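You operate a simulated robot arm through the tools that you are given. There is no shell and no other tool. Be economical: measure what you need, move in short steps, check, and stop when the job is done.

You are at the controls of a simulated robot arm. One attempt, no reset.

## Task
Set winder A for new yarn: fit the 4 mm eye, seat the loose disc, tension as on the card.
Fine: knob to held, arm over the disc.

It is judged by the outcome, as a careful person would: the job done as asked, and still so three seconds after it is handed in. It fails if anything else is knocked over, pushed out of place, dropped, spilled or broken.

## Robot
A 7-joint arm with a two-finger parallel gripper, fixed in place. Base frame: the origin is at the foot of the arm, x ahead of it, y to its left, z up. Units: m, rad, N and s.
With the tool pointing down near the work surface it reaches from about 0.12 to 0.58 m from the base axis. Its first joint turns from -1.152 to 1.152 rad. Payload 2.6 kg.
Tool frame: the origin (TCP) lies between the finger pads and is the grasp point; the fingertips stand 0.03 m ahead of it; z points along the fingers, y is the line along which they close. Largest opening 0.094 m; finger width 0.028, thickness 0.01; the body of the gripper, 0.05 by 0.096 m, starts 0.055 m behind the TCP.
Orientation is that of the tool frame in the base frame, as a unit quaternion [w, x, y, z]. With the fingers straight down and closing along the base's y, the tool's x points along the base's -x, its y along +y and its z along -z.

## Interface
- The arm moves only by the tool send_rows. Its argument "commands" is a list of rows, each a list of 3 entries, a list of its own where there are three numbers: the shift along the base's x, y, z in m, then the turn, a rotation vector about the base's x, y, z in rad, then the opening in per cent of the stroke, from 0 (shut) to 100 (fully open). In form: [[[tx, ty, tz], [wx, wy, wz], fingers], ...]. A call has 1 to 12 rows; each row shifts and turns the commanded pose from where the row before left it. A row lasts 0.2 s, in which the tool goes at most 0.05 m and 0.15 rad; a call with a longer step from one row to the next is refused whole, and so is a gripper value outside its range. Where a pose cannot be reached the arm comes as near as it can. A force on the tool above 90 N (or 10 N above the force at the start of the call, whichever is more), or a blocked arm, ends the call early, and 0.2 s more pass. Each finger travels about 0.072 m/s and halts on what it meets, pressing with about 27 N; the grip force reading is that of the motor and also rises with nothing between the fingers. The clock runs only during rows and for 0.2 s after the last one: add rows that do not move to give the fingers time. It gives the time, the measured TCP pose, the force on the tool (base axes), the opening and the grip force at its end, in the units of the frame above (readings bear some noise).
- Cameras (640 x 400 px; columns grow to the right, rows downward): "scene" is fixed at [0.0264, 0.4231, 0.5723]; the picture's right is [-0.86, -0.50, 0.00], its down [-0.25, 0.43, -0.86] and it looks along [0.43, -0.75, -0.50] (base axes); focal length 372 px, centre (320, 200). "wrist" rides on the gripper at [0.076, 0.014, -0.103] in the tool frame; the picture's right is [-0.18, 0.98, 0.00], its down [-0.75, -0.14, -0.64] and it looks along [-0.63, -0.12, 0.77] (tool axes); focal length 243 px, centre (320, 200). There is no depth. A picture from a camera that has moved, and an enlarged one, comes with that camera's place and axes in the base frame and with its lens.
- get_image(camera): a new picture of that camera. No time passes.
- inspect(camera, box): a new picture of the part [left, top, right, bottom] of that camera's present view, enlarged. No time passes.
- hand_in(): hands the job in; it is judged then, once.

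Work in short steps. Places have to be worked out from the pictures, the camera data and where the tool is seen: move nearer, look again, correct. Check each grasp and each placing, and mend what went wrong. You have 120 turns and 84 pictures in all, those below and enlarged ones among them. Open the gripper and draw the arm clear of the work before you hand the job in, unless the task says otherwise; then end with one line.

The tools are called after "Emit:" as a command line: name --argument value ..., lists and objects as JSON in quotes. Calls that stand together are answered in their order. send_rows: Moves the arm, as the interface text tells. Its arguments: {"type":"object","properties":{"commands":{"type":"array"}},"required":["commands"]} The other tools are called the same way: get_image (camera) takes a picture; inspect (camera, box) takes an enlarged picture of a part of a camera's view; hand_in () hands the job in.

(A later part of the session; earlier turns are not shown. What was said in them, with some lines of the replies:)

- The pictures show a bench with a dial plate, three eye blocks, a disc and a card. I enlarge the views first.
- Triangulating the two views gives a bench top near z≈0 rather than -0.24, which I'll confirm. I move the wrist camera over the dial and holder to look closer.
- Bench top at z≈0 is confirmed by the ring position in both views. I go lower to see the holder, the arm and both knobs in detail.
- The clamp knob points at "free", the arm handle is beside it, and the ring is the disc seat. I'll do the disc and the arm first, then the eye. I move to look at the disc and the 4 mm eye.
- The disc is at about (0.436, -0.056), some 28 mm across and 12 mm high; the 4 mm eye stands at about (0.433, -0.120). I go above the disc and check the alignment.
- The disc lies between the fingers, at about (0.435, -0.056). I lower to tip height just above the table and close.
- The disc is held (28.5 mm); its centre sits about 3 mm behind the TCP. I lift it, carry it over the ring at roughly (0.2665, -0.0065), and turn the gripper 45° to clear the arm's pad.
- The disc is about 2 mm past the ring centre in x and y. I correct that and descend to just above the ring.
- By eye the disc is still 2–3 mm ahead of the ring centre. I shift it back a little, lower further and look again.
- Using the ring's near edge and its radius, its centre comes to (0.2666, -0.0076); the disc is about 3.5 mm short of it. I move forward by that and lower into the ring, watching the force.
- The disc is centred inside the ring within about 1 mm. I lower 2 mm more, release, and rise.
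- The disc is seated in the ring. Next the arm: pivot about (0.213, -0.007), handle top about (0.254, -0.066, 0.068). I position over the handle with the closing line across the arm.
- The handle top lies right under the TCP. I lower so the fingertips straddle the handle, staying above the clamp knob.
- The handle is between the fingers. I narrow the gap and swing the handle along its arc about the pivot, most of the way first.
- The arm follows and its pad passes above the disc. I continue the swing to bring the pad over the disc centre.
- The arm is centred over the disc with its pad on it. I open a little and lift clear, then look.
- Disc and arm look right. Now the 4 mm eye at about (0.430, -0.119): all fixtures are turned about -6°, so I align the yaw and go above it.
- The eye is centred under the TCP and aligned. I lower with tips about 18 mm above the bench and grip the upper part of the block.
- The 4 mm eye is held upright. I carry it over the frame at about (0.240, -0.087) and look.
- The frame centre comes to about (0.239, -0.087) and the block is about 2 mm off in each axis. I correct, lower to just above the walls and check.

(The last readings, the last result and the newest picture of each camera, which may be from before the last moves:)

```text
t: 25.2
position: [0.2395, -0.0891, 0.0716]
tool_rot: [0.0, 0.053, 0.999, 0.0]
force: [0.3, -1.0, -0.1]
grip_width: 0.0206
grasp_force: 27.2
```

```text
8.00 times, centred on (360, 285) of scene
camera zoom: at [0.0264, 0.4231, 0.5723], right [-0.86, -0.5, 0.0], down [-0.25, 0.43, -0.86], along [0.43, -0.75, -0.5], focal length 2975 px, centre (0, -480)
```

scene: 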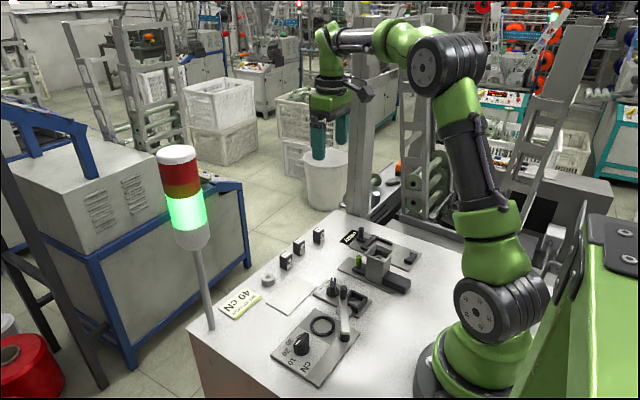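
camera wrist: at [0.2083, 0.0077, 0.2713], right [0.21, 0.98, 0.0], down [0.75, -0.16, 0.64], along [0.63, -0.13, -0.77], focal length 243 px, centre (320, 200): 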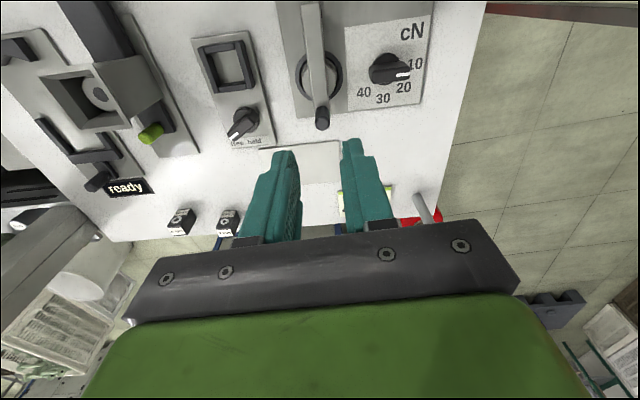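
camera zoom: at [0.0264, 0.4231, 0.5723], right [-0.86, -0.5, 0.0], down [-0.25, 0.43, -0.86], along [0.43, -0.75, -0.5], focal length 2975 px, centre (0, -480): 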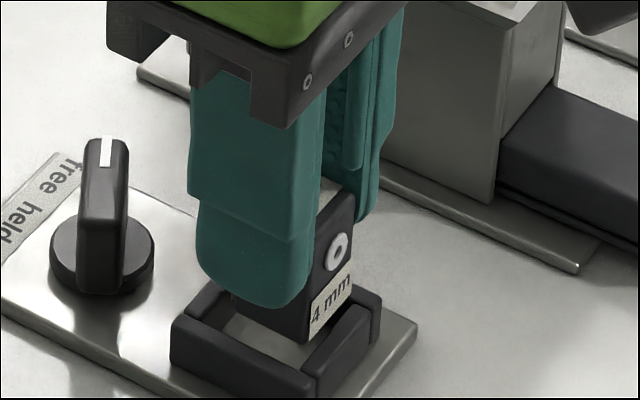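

The block's near edge is too close to the near wall; I shift it 2 mm forward and lower slowly until it just enters, watching the force.

Emit:
send_rows --commands '[[[0.0022, -0.0002, 0], [0, 0, 0], 10], [[0, 0, -0.004], [0, 0, 0], 10], [[0, 0, -0.004], [0, 0, 0], 10], [[0, 0, 0], [0, 0, 0], 10]]'

Emit:
inspect --camera "wrist" --box '[220, 75, 420, 200]'

Emit:
inspect --camera "scene" --box '[320, 260, 400, 310]'

```text
t: 26.2
position: [0.2427, -0.0899, 0.0644]
tool_rot: [0.0, 0.053, 0.999, 0.001]
force: [0.2, 0.3, -0.3]
grip_width: 0.0207
grasp_force: 27.5
```

```text
3.20 times, centred on (320, 138) of wrist
camera zoom: at [0.1673, -0.0653, 0.1665], right [0.29, 0.96, 0.0], down [0.73, -0.22, 0.64], along [0.61, -0.18, -0.77], focal length 776 px, centre (320, 400)
```

zoom: 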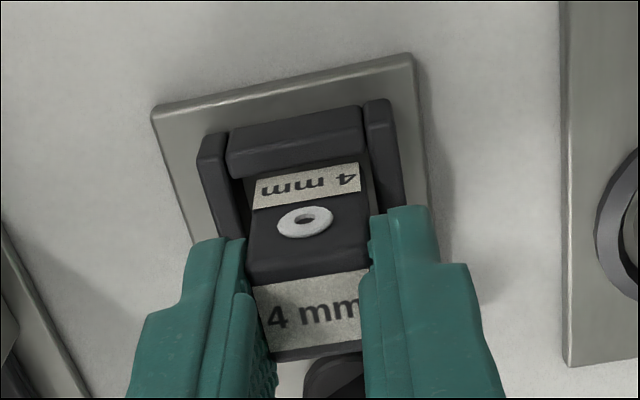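

```text
8.00 times, centred on (360, 285) of scene
camera zoom: at [0.0264, 0.4231, 0.5723], right [-0.86, -0.5, 0.0], down [-0.25, 0.43, -0.86], along [0.43, -0.75, -0.5], focal length 2975 px, centre (0, -480)
```

zoom: 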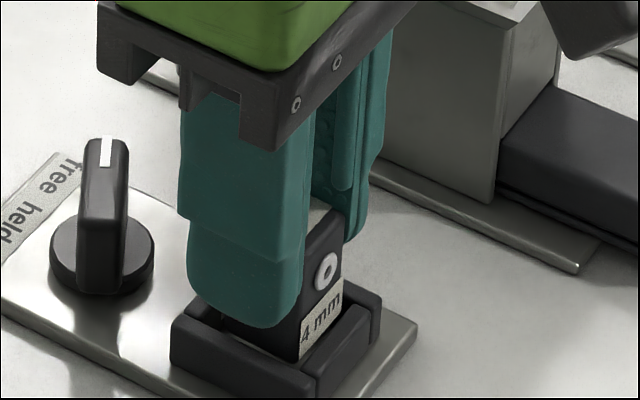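

The block is at wall-top level; I nudge it 1 mm forward and 1 mm to -y, then go down in small steps.

Emit:
send_rows --commands '[[[0.001, -0.001, 0], [0, 0, 0], 10], [[0, 0, -0.003], [0, 0, 0], 10], [[0, 0, -0.003], [0, 0, 0], 10], [[0, 0, 0], [0, 0, 0], 10]]'

Emit:
inspect --camera "wrist" --box '[260, 85, 380, 160]'

Emit:
inspect --camera "scene" --box '[320, 260, 400, 310]'

```text
t: 27.2
position: [0.2425, -0.0887, 0.0589]
tool_rot: [0.0, 0.052, 0.999, 0.0]
force: [0.7, 0.0, 0.7]
grip_width: 0.0209
grasp_force: 27.3
```

```text
5.33 times, centred on (320, 122) of wrist
camera zoom: at [0.1682, -0.0663, 0.1602], right [0.29, 0.96, 0.0], down [0.73, -0.22, 0.64], along [0.61, -0.18, -0.77], focal length 1294 px, centre (320, 613)
```

zoom: 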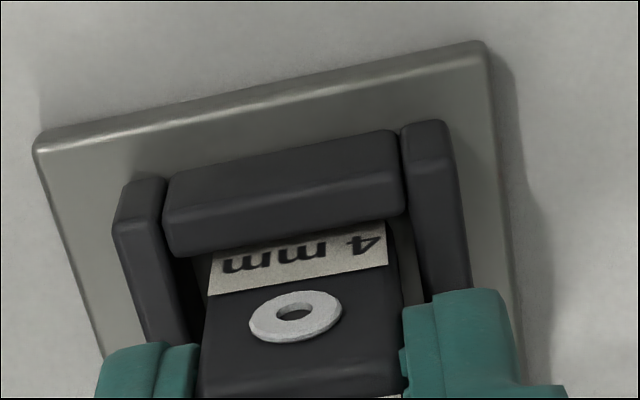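

```text
8.00 times, centred on (360, 285) of scene
camera zoom: at [0.0264, 0.4231, 0.5723], right [-0.86, -0.5, 0.0], down [-0.25, 0.43, -0.86], along [0.43, -0.75, -0.5], focal length 2975 px, centre (0, -480)
```

zoom: 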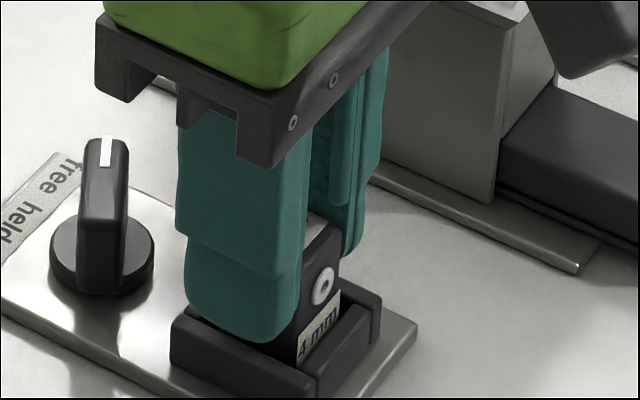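

It is entering the frame, centred and without contact force. I continue down to the plate.

Emit:
send_rows --commands '[[[0, 0, -0.002], [0, 0, 0], 10], [[0, 0, -0.002], [0, 0, 0], 10], [[0, 0, -0.001], [0, 0, 0], 10], [[0, 0, 0], [0, 0, 0], 10]]'

Emit:
inspect --camera "scene" --box '[320, 260, 400, 310]'

```text
t: 28.2
position: [0.243, -0.0899, 0.053]
tool_rot: [0.001, 0.053, 0.999, -0.001]
force: [-1.1, 0.2, 5.8]
grip_width: 0.0206
grasp_force: 27.4
```

```text
8.00 times, centred on (360, 285) of scene
camera zoom: at [0.0263, 0.4231, 0.5723], right [-0.86, -0.5, 0.0], down [-0.25, 0.43, -0.86], along [0.43, -0.75, -0.5], focal length 2975 px, centre (0, -480)
```

zoom: 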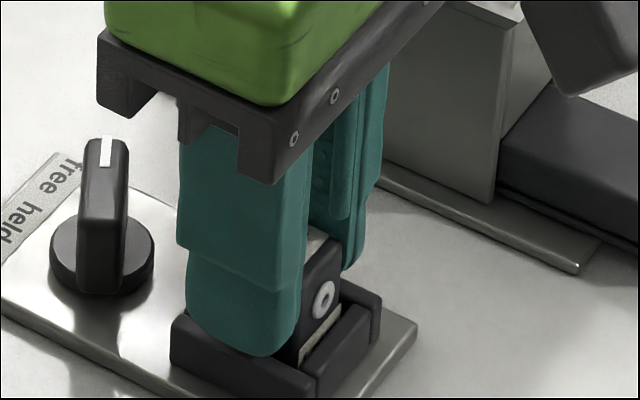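

A 5.8 N upward force at the expected height: the eye rests on the plate. I release and lift clear.

Emit:
send_rows --commands '[[[0, 0, 0], [0, 0, 0], 40], [[0, 0, 0], [0, 0, 0], 40], [[0, 0, 0.03], [0, 0, 0], 40], [[0, 0, 0.04], [0, 0, 0], 40], [[0, 0, 0.03], [0, 0, 0], 40]]'

Emit:
get_image --camera "wrist"

Emit:
inspect --camera "wrist" --box '[240, 50, 400, 150]'

Emit:
inspect --camera "scene" --box '[320, 260, 400, 310]'

```text
t: 29.4
position: [0.241, -0.0876, 0.1549]
tool_rot: [-0.001, 0.053, 0.999, -0.001]
force: [-0.4, -0.4, 0.8]
grip_width: 0.0376
grasp_force: 0.0
```

```text
32 pictures are left
camera wrist: at [0.1669, -0.0643, 0.2573], right [0.29, 0.96, 0.0], down [0.74, -0.22, 0.64], along [0.61, -0.18, -0.77], focal length 243 px, centre (320, 200)
```

wrist: 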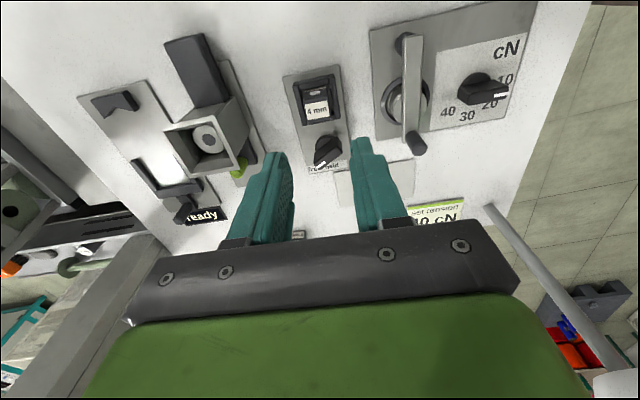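

```text
4.00 times, centred on (320, 100) of wrist
camera zoom: at [0.1669, -0.0643, 0.2573], right [0.29, 0.96, 0.0], down [0.74, -0.22, 0.64], along [0.61, -0.18, -0.77], focal length 970 px, centre (320, 600)
```

zoom: 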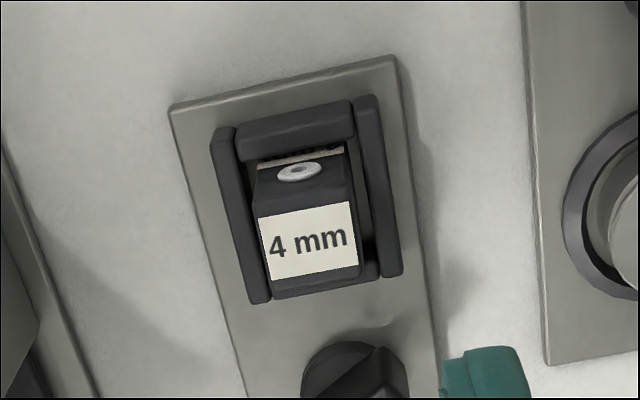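

```text
8.00 times, centred on (360, 285) of scene
camera zoom: at [0.0264, 0.4231, 0.5723], right [-0.86, -0.5, 0.0], down [-0.25, 0.43, -0.86], along [0.43, -0.75, -0.5], focal length 2975 px, centre (0, -480)
```

zoom: 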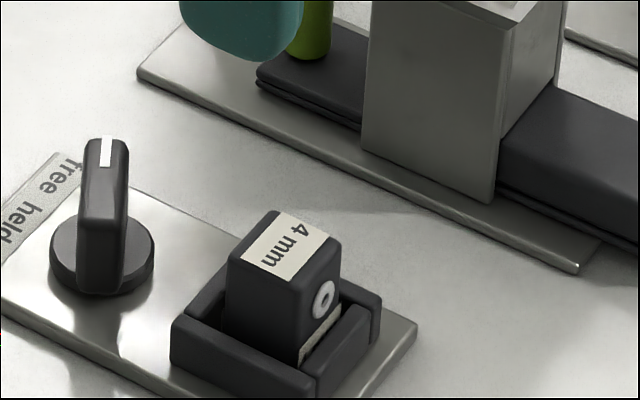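

The eye is seated. Next the clamp knob at about (0.288, -0.092), with its bar pointing about -60°. I go above it, turned to grip across the bar, and look.

Emit:
send_rows --commands '[[[0.012, 0, 0], [0, 0, -0.135], 40], [[0.012, 0, 0], [0, 0, -0.135], 40], [[0.012, -0.001, 0], [0, 0, -0.135], 40], [[0.01, -0.001, 0], [0, 0, -0.135], 40], [[0, 0, 0], [0, 0, -0.135], 40], [[0, 0, 0], [0, 0, -0.135], 40], [[0, 0, -0.02], [0, 0, -0.135], 40], [[0, 0, 0], [0, 0, 0], 40]]'

Emit:
inspect --camera "wrist" --box '[220, 70, 420, 195]'

```text
t: 31.2
position: [0.2884, -0.0905, 0.1343]
tool_rot: [0.0, 0.503, 0.864, 0.001]
force: [-0.5, 0.0, 0.3]
grip_width: 0.0377
grasp_force: 0.0
```

```text
3.20 times, centred on (320, 132) of wrist
camera zoom: at [0.263, -0.0169, 0.2355], right [0.94, 0.33, 0.0], down [0.25, -0.72, 0.64], along [0.21, -0.61, -0.77], focal length 776 px, centre (320, 416)
```

zoom: 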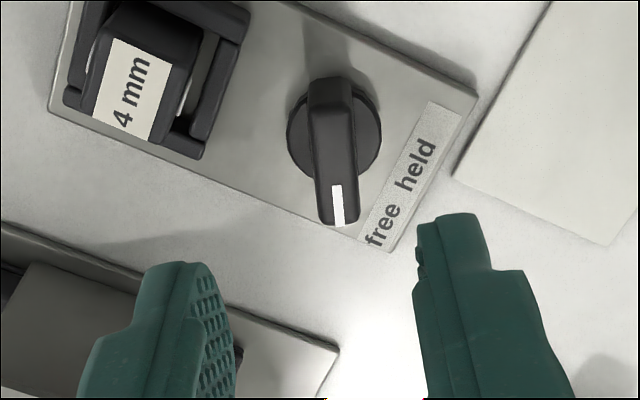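

The bar is at about -68° and the axis near (0.291, -0.091); "held" lies straight along the plate axis, roughly -8°. I align and lower the fingers around the bar.

Emit:
send_rows --commands '[[[0.0033, 0.001, 0], [0, 0, -0.12], 28], [[0, 0, -0.04], [0, 0, 0], 28], [[0, 0, -0.03], [0, 0, 0], 28], [[0, 0, -0.01], [0, 0, 0], 28], [[0, 0, 0], [0, 0, 0], 28]]'

Emit:
inspect --camera "wrist" --box '[220, 70, 420, 195]'

Emit:
inspect --camera "scene" --box '[290, 245, 410, 320]'

```text
t: 32.4
position: [0.2918, -0.0908, 0.0534]
tool_rot: [0.0, 0.552, 0.834, 0.0]
force: [1.0, -0.6, -0.2]
grip_width: 0.0265
grasp_force: 0.0
```

```text
3.20 times, centred on (320, 132) of wrist
camera zoom: at [0.2755, -0.0134, 0.156], right [0.98, 0.21, 0.0], down [0.16, -0.75, 0.64], along [0.14, -0.63, -0.77], focal length 776 px, centre (320, 416)
```

zoom: 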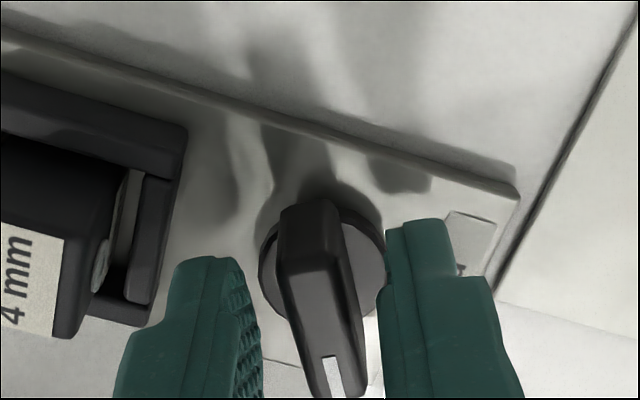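

```text
5.33 times, centred on (350, 282) of scene
camera zoom: at [0.0264, 0.4231, 0.5723], right [-0.86, -0.5, 0.0], down [-0.25, 0.43, -0.86], along [0.43, -0.75, -0.5], focal length 1983 px, centre (160, -240)
```

zoom: 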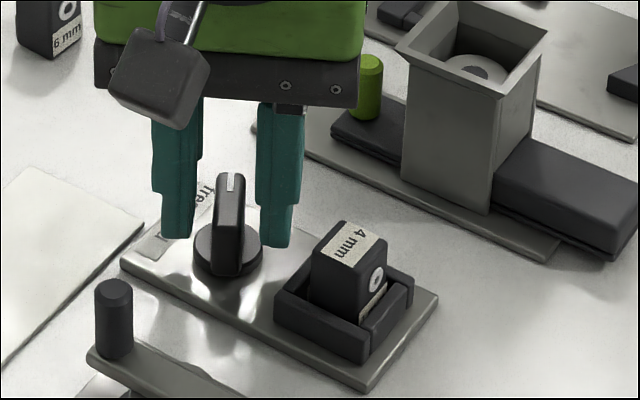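

The bar lies slightly off the finger line, so I turn back 0.1 rad, grip it and turn the knob toward "held", stopping a bit short to check.

Emit:
send_rows --commands '[[[0, 0, 0], [0, 0, 0.1], 28], [[0, 0, 0], [0, 0, 0], 8], [[0, 0, 0], [0, 0, 0], 8], [[0, 0, 0], [0, 0, 0], 8], [[0, 0, 0], [0, 0, 0.13], 8], [[0, 0, 0], [0, 0, 0.13], 8], [[0, 0, 0], [0, 0, 0.13], 8], [[0, 0, 0], [0, 0, 0.13], 8], [[0, 0, 0], [0, 0, 0.13], 8], [[0, 0, 0], [0, 0, 0.13], 8], [[0, 0, 0], [0, 0, 0], 8]]'

Emit:
inspect --camera "wrist" --box '[220, 70, 420, 195]'

Emit:
inspect --camera "scene" --box '[290, 245, 410, 320]'

```text
t: 34.8
position: [0.2908, -0.094, 0.0532]
tool_rot: [-0.002, 0.147, 0.989, -0.001]
force: [-32.1, -22.9, 35.8]
grip_width: 0.0121
grasp_force: 44.9
```

```text
3.20 times, centred on (320, 132) of wrist
camera zoom: at [0.2217, -0.0563, 0.1558], right [0.46, 0.89, 0.0], down [0.68, -0.35, 0.64], along [0.57, -0.3, -0.77], focal length 776 px, centre (320, 416)
```

zoom: 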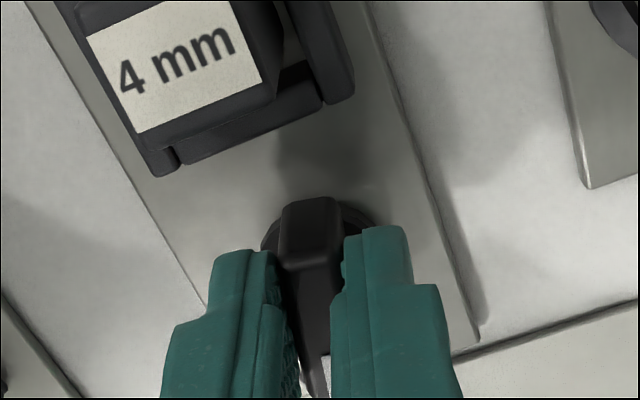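

```text
5.33 times, centred on (350, 282) of scene
camera zoom: at [0.0263, 0.4232, 0.5723], right [-0.86, -0.5, 0.0], down [-0.25, 0.43, -0.86], along [0.43, -0.75, -0.5], focal length 1983 px, centre (160, -240)
```

zoom: 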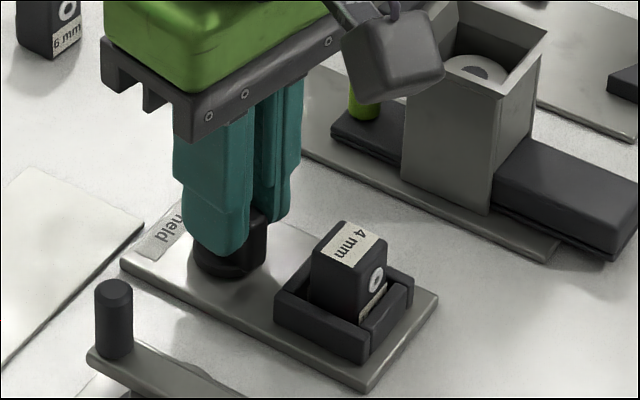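

Side forces have built up (gripping slightly off axis), so I release, rise and see where the knob now points.

Emit:
send_rows --commands '[[[0, 0, 0], [0, 0, 0], 30], [[0, 0, 0], [0, 0, 0], 30], [[0, 0, 0.03], [0, 0, 0], 30], [[0, 0, 0.04], [0, 0, 0], 30], [[0, 0, 0], [0, 0, 0], 30]]'

Emit:
inspect --camera "wrist" --box '[220, 50, 420, 175]'

Emit:
inspect --camera "scene" --box '[290, 245, 410, 320]'

```text
t: 36.0
position: [0.2917, -0.09, 0.122]
tool_rot: [0.0, 0.145, 0.989, 0.0]
force: [0.2, 0.7, -0.6]
grip_width: 0.028
grasp_force: 0.0
```

```text
3.20 times, centred on (320, 112) of wrist
camera zoom: at [0.2229, -0.0537, 0.2252], right [0.46, 0.89, 0.0], down [0.68, -0.35, 0.64], along [0.57, -0.29, -0.77], focal length 776 px, centre (320, 480)
```

zoom: 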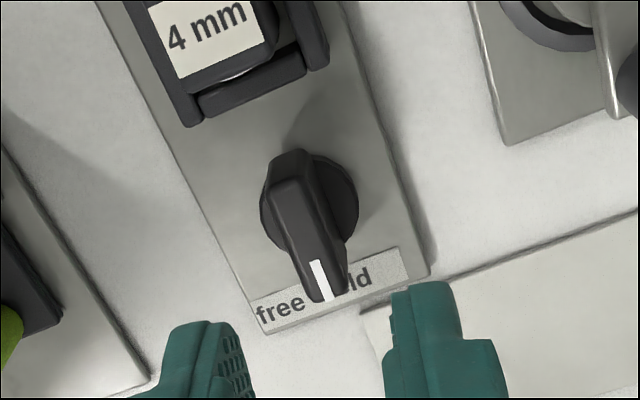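

```text
5.33 times, centred on (350, 282) of scene
camera zoom: at [0.0264, 0.4231, 0.5723], right [-0.86, -0.5, 0.0], down [-0.25, 0.43, -0.86], along [0.43, -0.75, -0.5], focal length 1983 px, centre (160, -240)
```

zoom: 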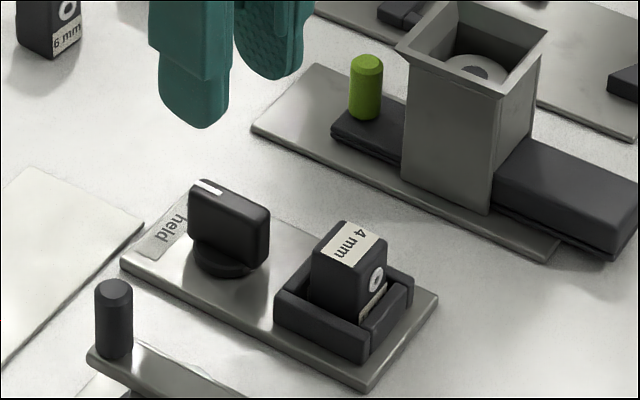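

The knob now points about -13°, just short of "held" along the plate axis. The forces say the axis lies slightly to -x, -y, so I recentre, regrip and turn the last bit.

Emit:
send_rows --commands '[[[-0.0012, -0.0025, -0.03], [0, 0, 0.05], 28], [[0, 0, -0.03], [0, 0, 0], 28], [[0, 0, -0.01], [0, 0, 0], 28], [[0, 0, 0], [0, 0, 0], 8], [[0, 0, 0], [0, 0, 0], 8], [[0, 0, 0], [0, 0, 0], 8]]'

```text
t: 37.4
position: [0.2896, -0.0931, 0.0539]
tool_rot: [0.0, 0.121, 0.993, 0.0]
force: [-2.9, -2.1, -3.5]
grip_width: 0.0118
grasp_force: 45.1
```

Well centred this time (only a few N). I turn by 0.1 rad and read the forces.

Emit:
send_rows --commands '[[[0, 0, 0], [0, 0, 0.05], 8], [[0, 0, 0], [0, 0, 0.05], 8], [[0, 0, 0], [0, 0, 0], 8]]'

Emit:
inspect --camera "scene" --box '[290, 245, 410, 320]'

```text
t: 38.2
position: [0.2911, -0.0942, 0.0539]
tool_rot: [0.0, 0.071, 0.997, -0.001]
force: [-15.4, -4.5, 24.7]
grip_width: 0.0121
grasp_force: 45.2
```

```text
5.33 times, centred on (350, 282) of scene
camera zoom: at [0.0263, 0.4232, 0.5723], right [-0.86, -0.5, 0.0], down [-0.25, 0.43, -0.86], along [0.43, -0.75, -0.5], focal length 1983 px, centre (160, -240)
```

zoom: 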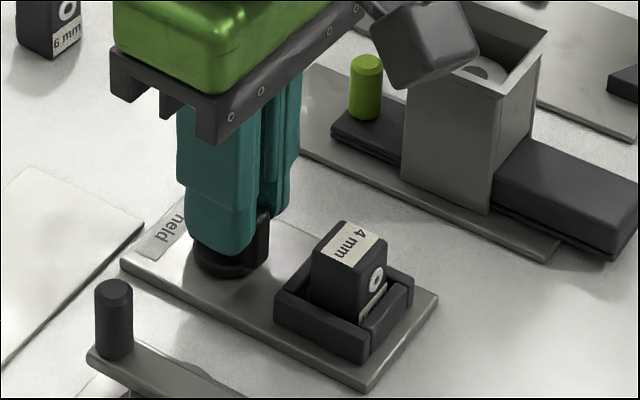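

Force rose again, perhaps from a stop. I release, rise and look at the pointer.

Emit:
send_rows --commands '[[[0, 0, 0], [0, 0, 0], 30], [[0, 0, 0], [0, 0, 0], 30], [[0, 0, 0.03], [0, 0, 0], 30], [[0, 0, 0.04], [0, 0, 0], 30], [[0, 0, 0], [0, 0, 0], 30]]'

Emit:
inspect --camera "wrist" --box '[220, 50, 420, 175]'

```text
t: 39.4
position: [0.2898, -0.0952, 0.1236]
tool_rot: [0.0, 0.069, 0.998, 0.0]
force: [-0.3, -0.7, 0.3]
grip_width: 0.0282
grasp_force: 0.1
```

```text
3.20 times, centred on (320, 112) of wrist
camera zoom: at [0.2165, -0.0684, 0.2264], right [0.32, 0.95, 0.0], down [0.73, -0.24, 0.64], along [0.61, -0.21, -0.77], focal length 776 px, centre (320, 480)
```

zoom: 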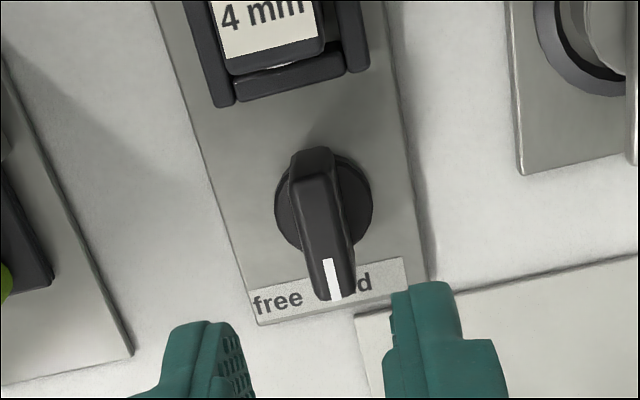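

The knob followed and now points about -8°, onto "held". I regrip and add about 3° to bring it on the middle of the word, then rise.

Emit:
send_rows --commands '[[[0, 0.0005, -0.03], [0, 0, 0], 28], [[0, 0, -0.03], [0, 0, 0], 28], [[0, 0, -0.01], [0, 0, 0], 28], [[0, 0, 0], [0, 0, 0], 8], [[0, 0, 0], [0, 0, 0], 8], [[0, 0, 0], [0, 0, 0], 8], [[0, 0, 0], [0, 0, 0.05], 8], [[0, 0, 0], [0, 0, 0], 8]]'

Emit:
send_rows --commands '[[[0, 0, 0], [0, 0, 0], 30], [[0, 0, 0], [0, 0, 0], 30], [[0, 0, 0.03], [0, 0, 0], 30], [[0, 0, 0.04], [0, 0, 0], 30], [[0, 0, 0.03], [0, 0, 0], 30]]'

Emit:
inspect --camera "wrist" --box '[220, 50, 420, 175]'

```text
t: 41.2
position: [0.2896, -0.0948, 0.0526]
tool_rot: [0.0, 0.046, 0.999, -0.001]
force: [8.4, -11.8, -29.9]
grip_width: 0.0118
grasp_force: 45.3
```

```text
t: 42.4
position: [0.288, -0.0919, 0.1542]
tool_rot: [0.0, 0.044, 0.999, -0.001]
force: [0.3, 0.6, -0.2]
grip_width: 0.0284
grasp_force: 0.0
```

```text
3.20 times, centred on (320, 112) of wrist
camera zoom: at [0.214, -0.0704, 0.2565], right [0.27, 0.96, 0.0], down [0.74, -0.21, 0.64], along [0.62, -0.17, -0.77], focal length 776 px, centre (320, 480)
```

zoom: 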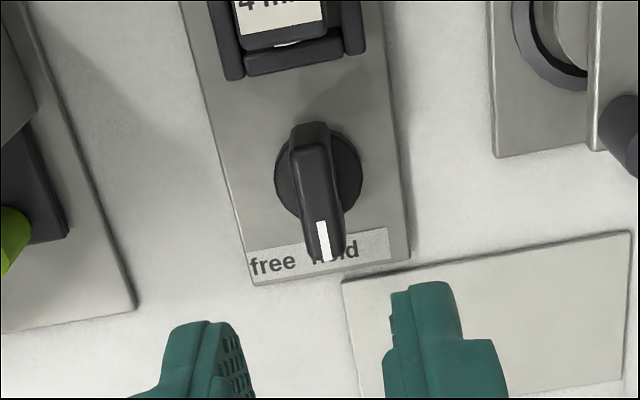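

The clamp knob points at "held". Now I go above the tension dial at about (0.27, 0.06) to measure the pointer and scale.

Emit:
send_rows --commands '[[[-0.003, 0.03, 0], [0, 0, 0.12], 28], [[-0.004, 0.03, 0], [0, 0, 0.12], 28], [[-0.004, 0.03, 0], [0, 0, 0.12], 28], [[-0.004, 0.03, 0], [0, 0, 0.12], 28], [[-0.004, 0.033, 0], [0, 0, 0.12], 28], [[0, 0, 0], [0, 0, 0.0], 28]]'

Emit:
inspect --camera "wrist" --box '[220, 50, 420, 175]'

Emit:
inspect --camera "scene" --box '[265, 300, 385, 390]'

```text
t: 43.8
position: [0.2709, 0.0599, 0.1543]
tool_rot: [0.0, -0.253, 0.967, 0.0]
force: [1.1, 0.0, -0.9]
grip_width: 0.026
grasp_force: 0.0
```

```text
3.20 times, centred on (320, 112) of wrist
camera zoom: at [0.1977, 0.0358, 0.2568], right [-0.32, 0.95, 0.0], down [0.73, 0.25, 0.64], along [0.61, 0.21, -0.77], focal length 776 px, centre (320, 480)
```

zoom: 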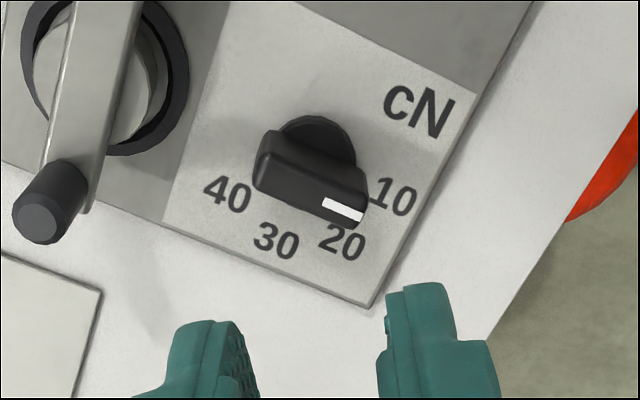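

```text
4.44 times, centred on (325, 345) of scene
camera zoom: at [0.0264, 0.4231, 0.5723], right [-0.86, -0.5, 0.0], down [-0.25, 0.43, -0.86], along [0.43, -0.75, -0.5], focal length 1653 px, centre (298, -444)
```

zoom: 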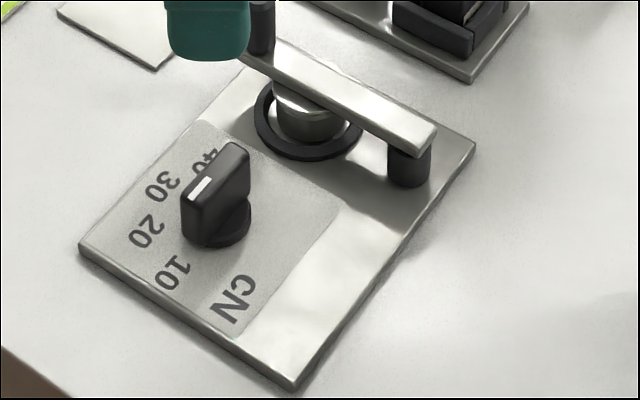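

Scale from the axis near (0.2685, 0.0585): 10≈+75°, 20≈+36°, 30≈-4°, 40≈-42°; the pointer is near 10, about +77°. I turn the gripper to +80° and lower partway to check before gripping.

Emit:
send_rows --commands '[[[-0.002, -0.0015, 0], [0, 0, 0.145], 30], [[0, 0, 0], [0, 0, 0.145], 30], [[0, 0, 0], [0, 0, 0.145], 30], [[0, 0, 0], [0, 0, 0.145], 30], [[0, 0, 0], [0, 0, 0.145], 30], [[0, 0, 0], [0, 0, 0.145], 30], [[0, 0, -0.04], [0, 0, 0], 30], [[0, 0, 0], [0, 0, 0], 30]]'

Emit:
inspect --camera "wrist" --box '[220, 50, 420, 175]'

```text
t: 45.6
position: [0.2686, 0.058, 0.1124]
tool_rot: [0.0, -0.637, 0.771, 0.0]
force: [0.7, 0.9, 1.1]
grip_width: 0.0284
grasp_force: 0.0
```

```text
3.20 times, centred on (320, 112) of wrist
camera zoom: at [0.2403, -0.0128, 0.2148], right [-0.93, 0.37, 0.0], down [0.28, 0.71, 0.64], along [0.24, 0.6, -0.77], focal length 776 px, centre (320, 480)
```

zoom: 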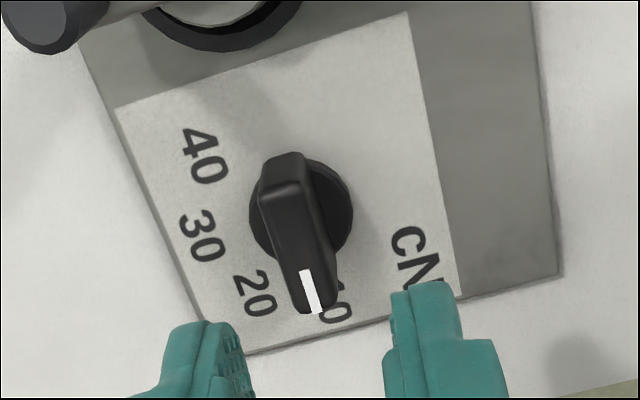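

From two views the axis refines to (0.2745, 0.060); with that the labels sit evenly at 45° spacing, 40 at about -51°. I recentre, lower around the bar and grip.

Emit:
send_rows --commands '[[[0.0057, 0.0015, 0], [0, 0, -0.04], 30], [[0, 0, -0.035], [0, 0, 0], 30], [[0, 0, -0.025], [0, 0, 0], 30], [[0, 0, 0], [0, 0, 0], 30], [[0, 0, 0], [0, 0, 0], 8], [[0, 0, 0], [0, 0, 0], 8], [[0, 0, 0], [0, 0, 0], 8]]'

Emit:
inspect --camera "wrist" --box '[220, 50, 420, 175]'

```text
t: 47.2
position: [0.2739, 0.0593, 0.0532]
tool_rot: [-0.001, -0.621, 0.784, 0.002]
force: [-12.1, 8.1, -4.9]
grip_width: 0.0118
grasp_force: 44.7
```

```text
3.20 times, centred on (320, 112) of wrist
camera zoom: at [0.2436, -0.0106, 0.1555], right [-0.92, 0.4, 0.0], down [0.31, 0.7, 0.64], along [0.26, 0.59, -0.77], focal length 776 px, centre (320, 480)
```

zoom: 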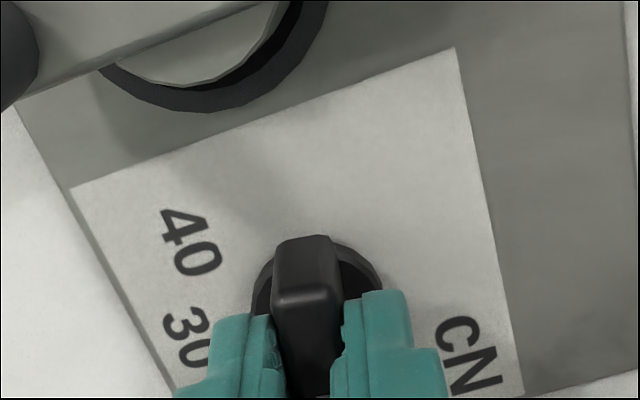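

A moderate side force says the axis is about 1 mm toward -x. I shift slightly and start the turn.

Emit:
send_rows --commands '[[[-0.001, 0.0006, 0], [0, 0, 0], 8], [[0, 0, 0], [0, 0, -0.12], 8], [[0, 0, 0], [0, 0, -0.12], 8], [[0, 0, 0], [0, 0, -0.12], 8], [[0, 0, 0], [0, 0, -0.12], 8], [[0, 0, 0], [0, 0, 0], 8]]'

```text
t: 48.6
position: [0.2749, 0.0587, 0.0534]
tool_rot: [0.0, -0.415, 0.91, -0.001]
force: [13.6, -15.4, -37.1]
grip_width: 0.0117
grasp_force: 44.8
```

The knob is turning (tool at 49°) with tolerable force. To let stress go I release and regrip in place, then continue.

Emit:
send_rows --commands '[[[0, 0, 0], [0, 0, 0], 20], [[0.0003, -0.0004, 0], [0, 0, 0], 20], [[0, 0, 0], [0, 0, 0], 8], [[0, 0, 0], [0, 0, 0], 8], [[0, 0, 0], [0, 0, -0.12], 8], [[0, 0, 0], [0, 0, -0.12], 8], [[0, 0, 0], [0, 0, -0.12], 8], [[0, 0, 0], [0, 0, -0.12], 8], [[0, 0, 0], [0, 0, 0], 8]]'

Emit:
inspect --camera "scene" --box '[265, 300, 385, 390]'

```text
t: 50.6
position: [0.2774, 0.0593, 0.0539]
tool_rot: [0.003, -0.186, 0.982, -0.002]
force: [18.9, -26.8, 11.3]
grip_width: 0.0119
grasp_force: 44.6
```

```text
4.44 times, centred on (325, 345) of scene
camera zoom: at [0.0263, 0.4231, 0.5723], right [-0.86, -0.5, 0.0], down [-0.25, 0.43, -0.86], along [0.43, -0.75, -0.5], focal length 1653 px, centre (298, -444)
```

zoom: 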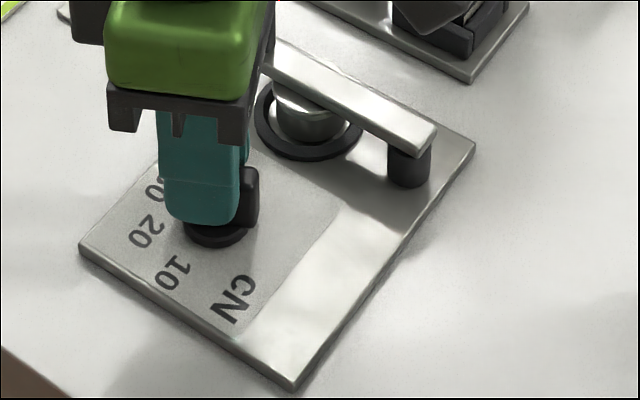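

Tool yaw is now +21°. I regrip again with a small shift toward the side the force points to, and continue.

Emit:
send_rows --commands '[[[0, 0, 0], [0, 0, 0], 20], [[0.0006, -0.0012, 0], [0, 0, 0], 20], [[0, 0, 0], [0, 0, 0], 8], [[0, 0, 0], [0, 0, 0], 8], [[0, 0, 0], [0, 0, -0.126], 8], [[0, 0, 0], [0, 0, -0.126], 8], [[0, 0, 0], [0, 0, -0.126], 8], [[0, 0, 0], [0, 0, -0.126], 8], [[0, 0, 0], [0, 0, -0.126], 8], [[0, 0, 0], [0, 0, 0], 8]]'

Emit:
send_rows --commands '[[[0, 0, 0], [0, 0, 0], 20], [[0, 0, 0], [0, 0, 0], 20]]'

```text
t: 52.8
position: [0.2759, 0.0603, 0.0544]
tool_rot: [0.001, 0.126, 0.992, 0.0]
force: [0.1, -13.5, 6.1]
grip_width: 0.0151
grasp_force: 6.7
```

```text
t: 53.4
position: [0.275, 0.061, 0.054]
tool_rot: [0.001, 0.125, 0.992, 0.0]
force: [-1.0, 0.9, 0.4]
grip_width: 0.0187
grasp_force: 0.0
```

The grip loosened (15 mm opening), so the bar may have slipped. I rise and look at the pointer.

Emit:
send_rows --commands '[[[0, 0, 0], [0, 0, 0], 32], [[0, 0, 0.03], [0, 0, 0], 32], [[0, 0, 0.03], [0, 0, 0], 32], [[0, 0, 0], [0, 0, 0], 32]]'

Emit:
inspect --camera "wrist" --box '[220, 50, 420, 175]'

```text
t: 54.4
position: [0.2747, 0.0586, 0.1131]
tool_rot: [0.0, 0.124, 0.992, 0.0]
force: [-1.1, -0.1, 0.5]
grip_width: 0.03
grasp_force: 0.0
```

```text
3.20 times, centred on (320, 112) of wrist
camera zoom: at [0.2039, 0.0929, 0.215], right [0.42, 0.91, 0.0], down [0.69, -0.32, 0.64], along [0.58, -0.27, -0.77], focal length 776 px, centre (320, 480)
```

zoom: 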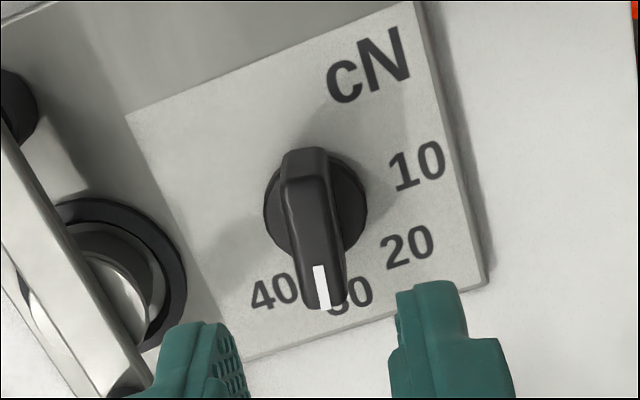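

The pointer is at about -14°, between 30 and 40, still in line with the fingers. I go back down, grip, and turn the remaining 37° or so to 40.

Emit:
send_rows --commands '[[[-0.0003, -0.0009, -0.03], [0, 0, 0], 30], [[0, 0, -0.03], [0, 0, 0], 30], [[0, 0, 0], [0, 0, 0], 8], [[0, 0, 0], [0, 0, 0], 8], [[0, 0, 0], [0, 0, 0], 8], [[0, 0, 0], [0, 0, -0.129], 8], [[0, 0, 0], [0, 0, -0.129], 8], [[0, 0, 0], [0, 0, -0.129], 8], [[0, 0, 0], [0, 0, -0.129], 8], [[0, 0, 0], [0, 0, -0.129], 8], [[0, 0, 0], [0, 0, 0], 8]]'

Emit:
send_rows --commands '[[[0, 0, 0], [0, 0, 0], 32], [[0, 0, 0], [0, 0, 0], 32], [[0, 0, 0.03], [0, 0, 0], 32], [[0, 0, 0.03], [0, 0, 0], 32], [[0, 0, 0], [0, 0, 0], 32]]'

Emit:
inspect --camera "wrist" --box '[220, 50, 420, 175]'

```text
t: 56.8
position: [0.2727, 0.0589, 0.053]
tool_rot: [-0.001, 0.432, 0.902, -0.001]
force: [-4.5, 12.9, -37.2]
grip_width: 0.0119
grasp_force: 45.0
```

```text
t: 58.0
position: [0.2747, 0.0588, 0.115]
tool_rot: [0.0, 0.433, 0.901, 0.0]
force: [-0.4, 0.3, 0.0]
grip_width: 0.0303
grasp_force: 0.1
```

```text
3.20 times, centred on (320, 112) of wrist
camera zoom: at [0.2386, 0.1276, 0.2154], right [0.88, 0.47, 0.0], down [0.36, -0.68, 0.64], along [0.3, -0.57, -0.77], focal length 776 px, centre (320, 480)
```

zoom: 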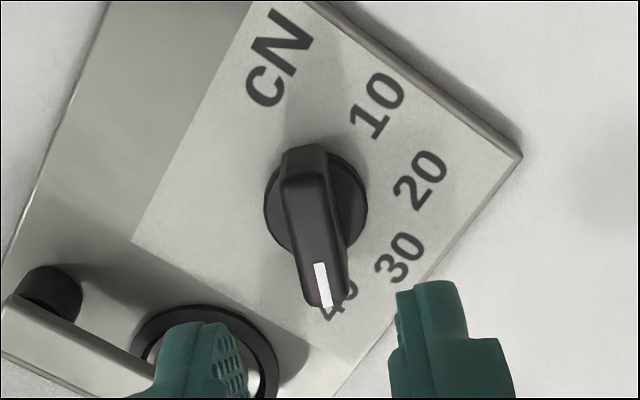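

The pointer is at about -51° and the 40 label lies at about -50°: set. I draw the arm up and away, then check everything.

Emit:
send_rows --commands '[[[0, 0, 0.04], [0, 0, 0.1], 60], [[0, 0, 0.04], [0, 0, 0.14], 60], [[0, 0, 0.04], [0, 0, 0.14], 60], [[-0.03, -0.02, 0.02], [0, 0, 0.14], 60], [[-0.03, -0.02, 0.01], [0, 0, 0.14], 60], [[-0.02, -0.02, 0.0], [0, 0, 0.14], 60], [[0, -0.03, 0], [0, 0, 0], 60], [[0, 0, 0], [0, 0, 0], 60]]'

Emit:
get_image --camera "scene"

Emit:
inspect --camera "scene" --box '[265, 240, 425, 390]'

Emit:
inspect --camera "wrist" --box '[220, 50, 460, 200]'

```text
t: 59.8
position: [0.1939, -0.0324, 0.2615]
tool_rot: [0.0, 0.047, 0.999, 0.0]
force: [1.4, -0.4, 0.4]
grip_width: 0.0563
grasp_force: 0.1
```

```text
12 pictures are left
```

scene: 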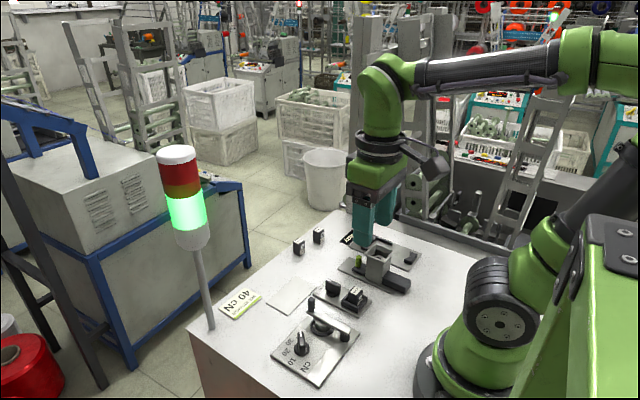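

```text
2.67 times, centred on (345, 315) of scene
camera zoom: at [0.0264, 0.4231, 0.5723], right [-0.86, -0.5, 0.0], down [-0.25, 0.43, -0.86], along [0.43, -0.75, -0.5], focal length 992 px, centre (253, -107)
```

zoom: 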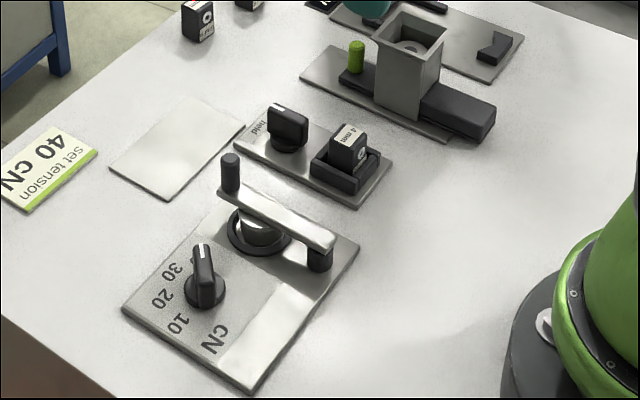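

```text
2.67 times, centred on (340, 125) of wrist
camera zoom: at [0.1189, -0.0101, 0.3642], right [0.28, 0.96, 0.0], down [0.74, -0.21, 0.64], along [0.62, -0.18, -0.77], focal length 647 px, centre (267, 400)
```

zoom: 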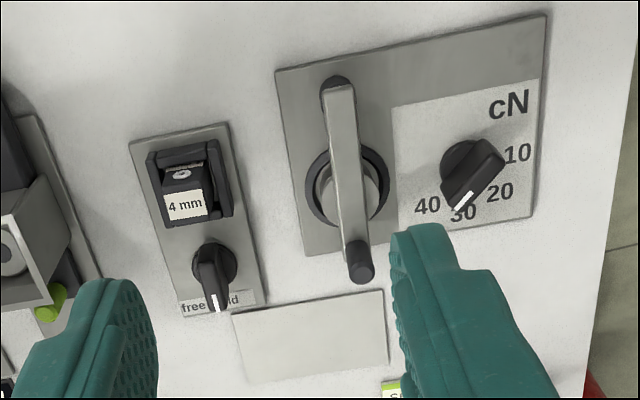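

The dial pointer again measures about -50°, on 40. I check the eye more closely, as it looks slightly off square in the frame.

Emit:
inspect --camera "scene" --box '[320, 260, 400, 310]'

Emit:
inspect --camera "wrist" --box '[255, 85, 335, 170]'

```text
8.00 times, centred on (360, 285) of scene
camera zoom: at [0.0264, 0.4231, 0.5723], right [-0.86, -0.5, 0.0], down [-0.25, 0.43, -0.86], along [0.43, -0.75, -0.5], focal length 2975 px, centre (0, -480)
```

zoom: 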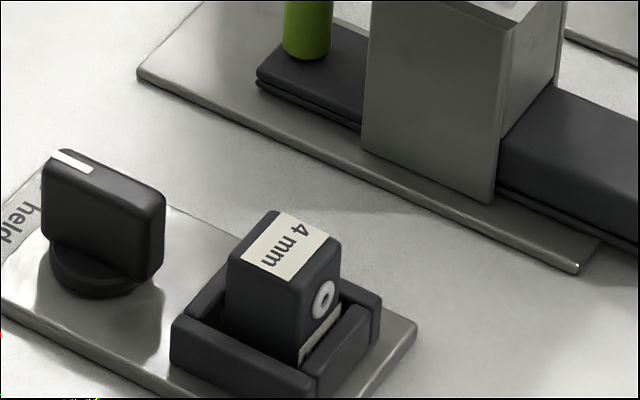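

```text
4.71 times, centred on (295, 128) of wrist
camera zoom: at [0.1189, -0.0101, 0.3642], right [0.28, 0.96, 0.0], down [0.74, -0.21, 0.64], along [0.62, -0.18, -0.77], focal length 1142 px, centre (438, 541)
```

zoom: 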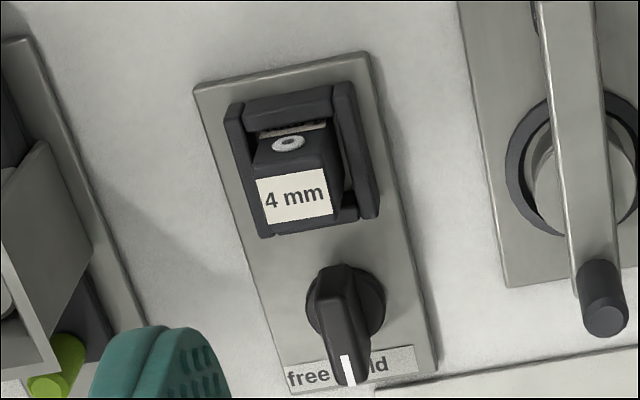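

The eye stands flat and square in its frame, the knob points to held, the arm lies over the seated disc, and the dial is at 40. Nothing else has moved and the gripper is open and clear, so I hand in.

Emit:
hand_in

```text
The job is handed in.
```

Winder A is set and handed in: the 4 mm eye is fitted with its knob at held, the loose disc is seated with the arm over it, and the tension is at 40 cN as on the card.
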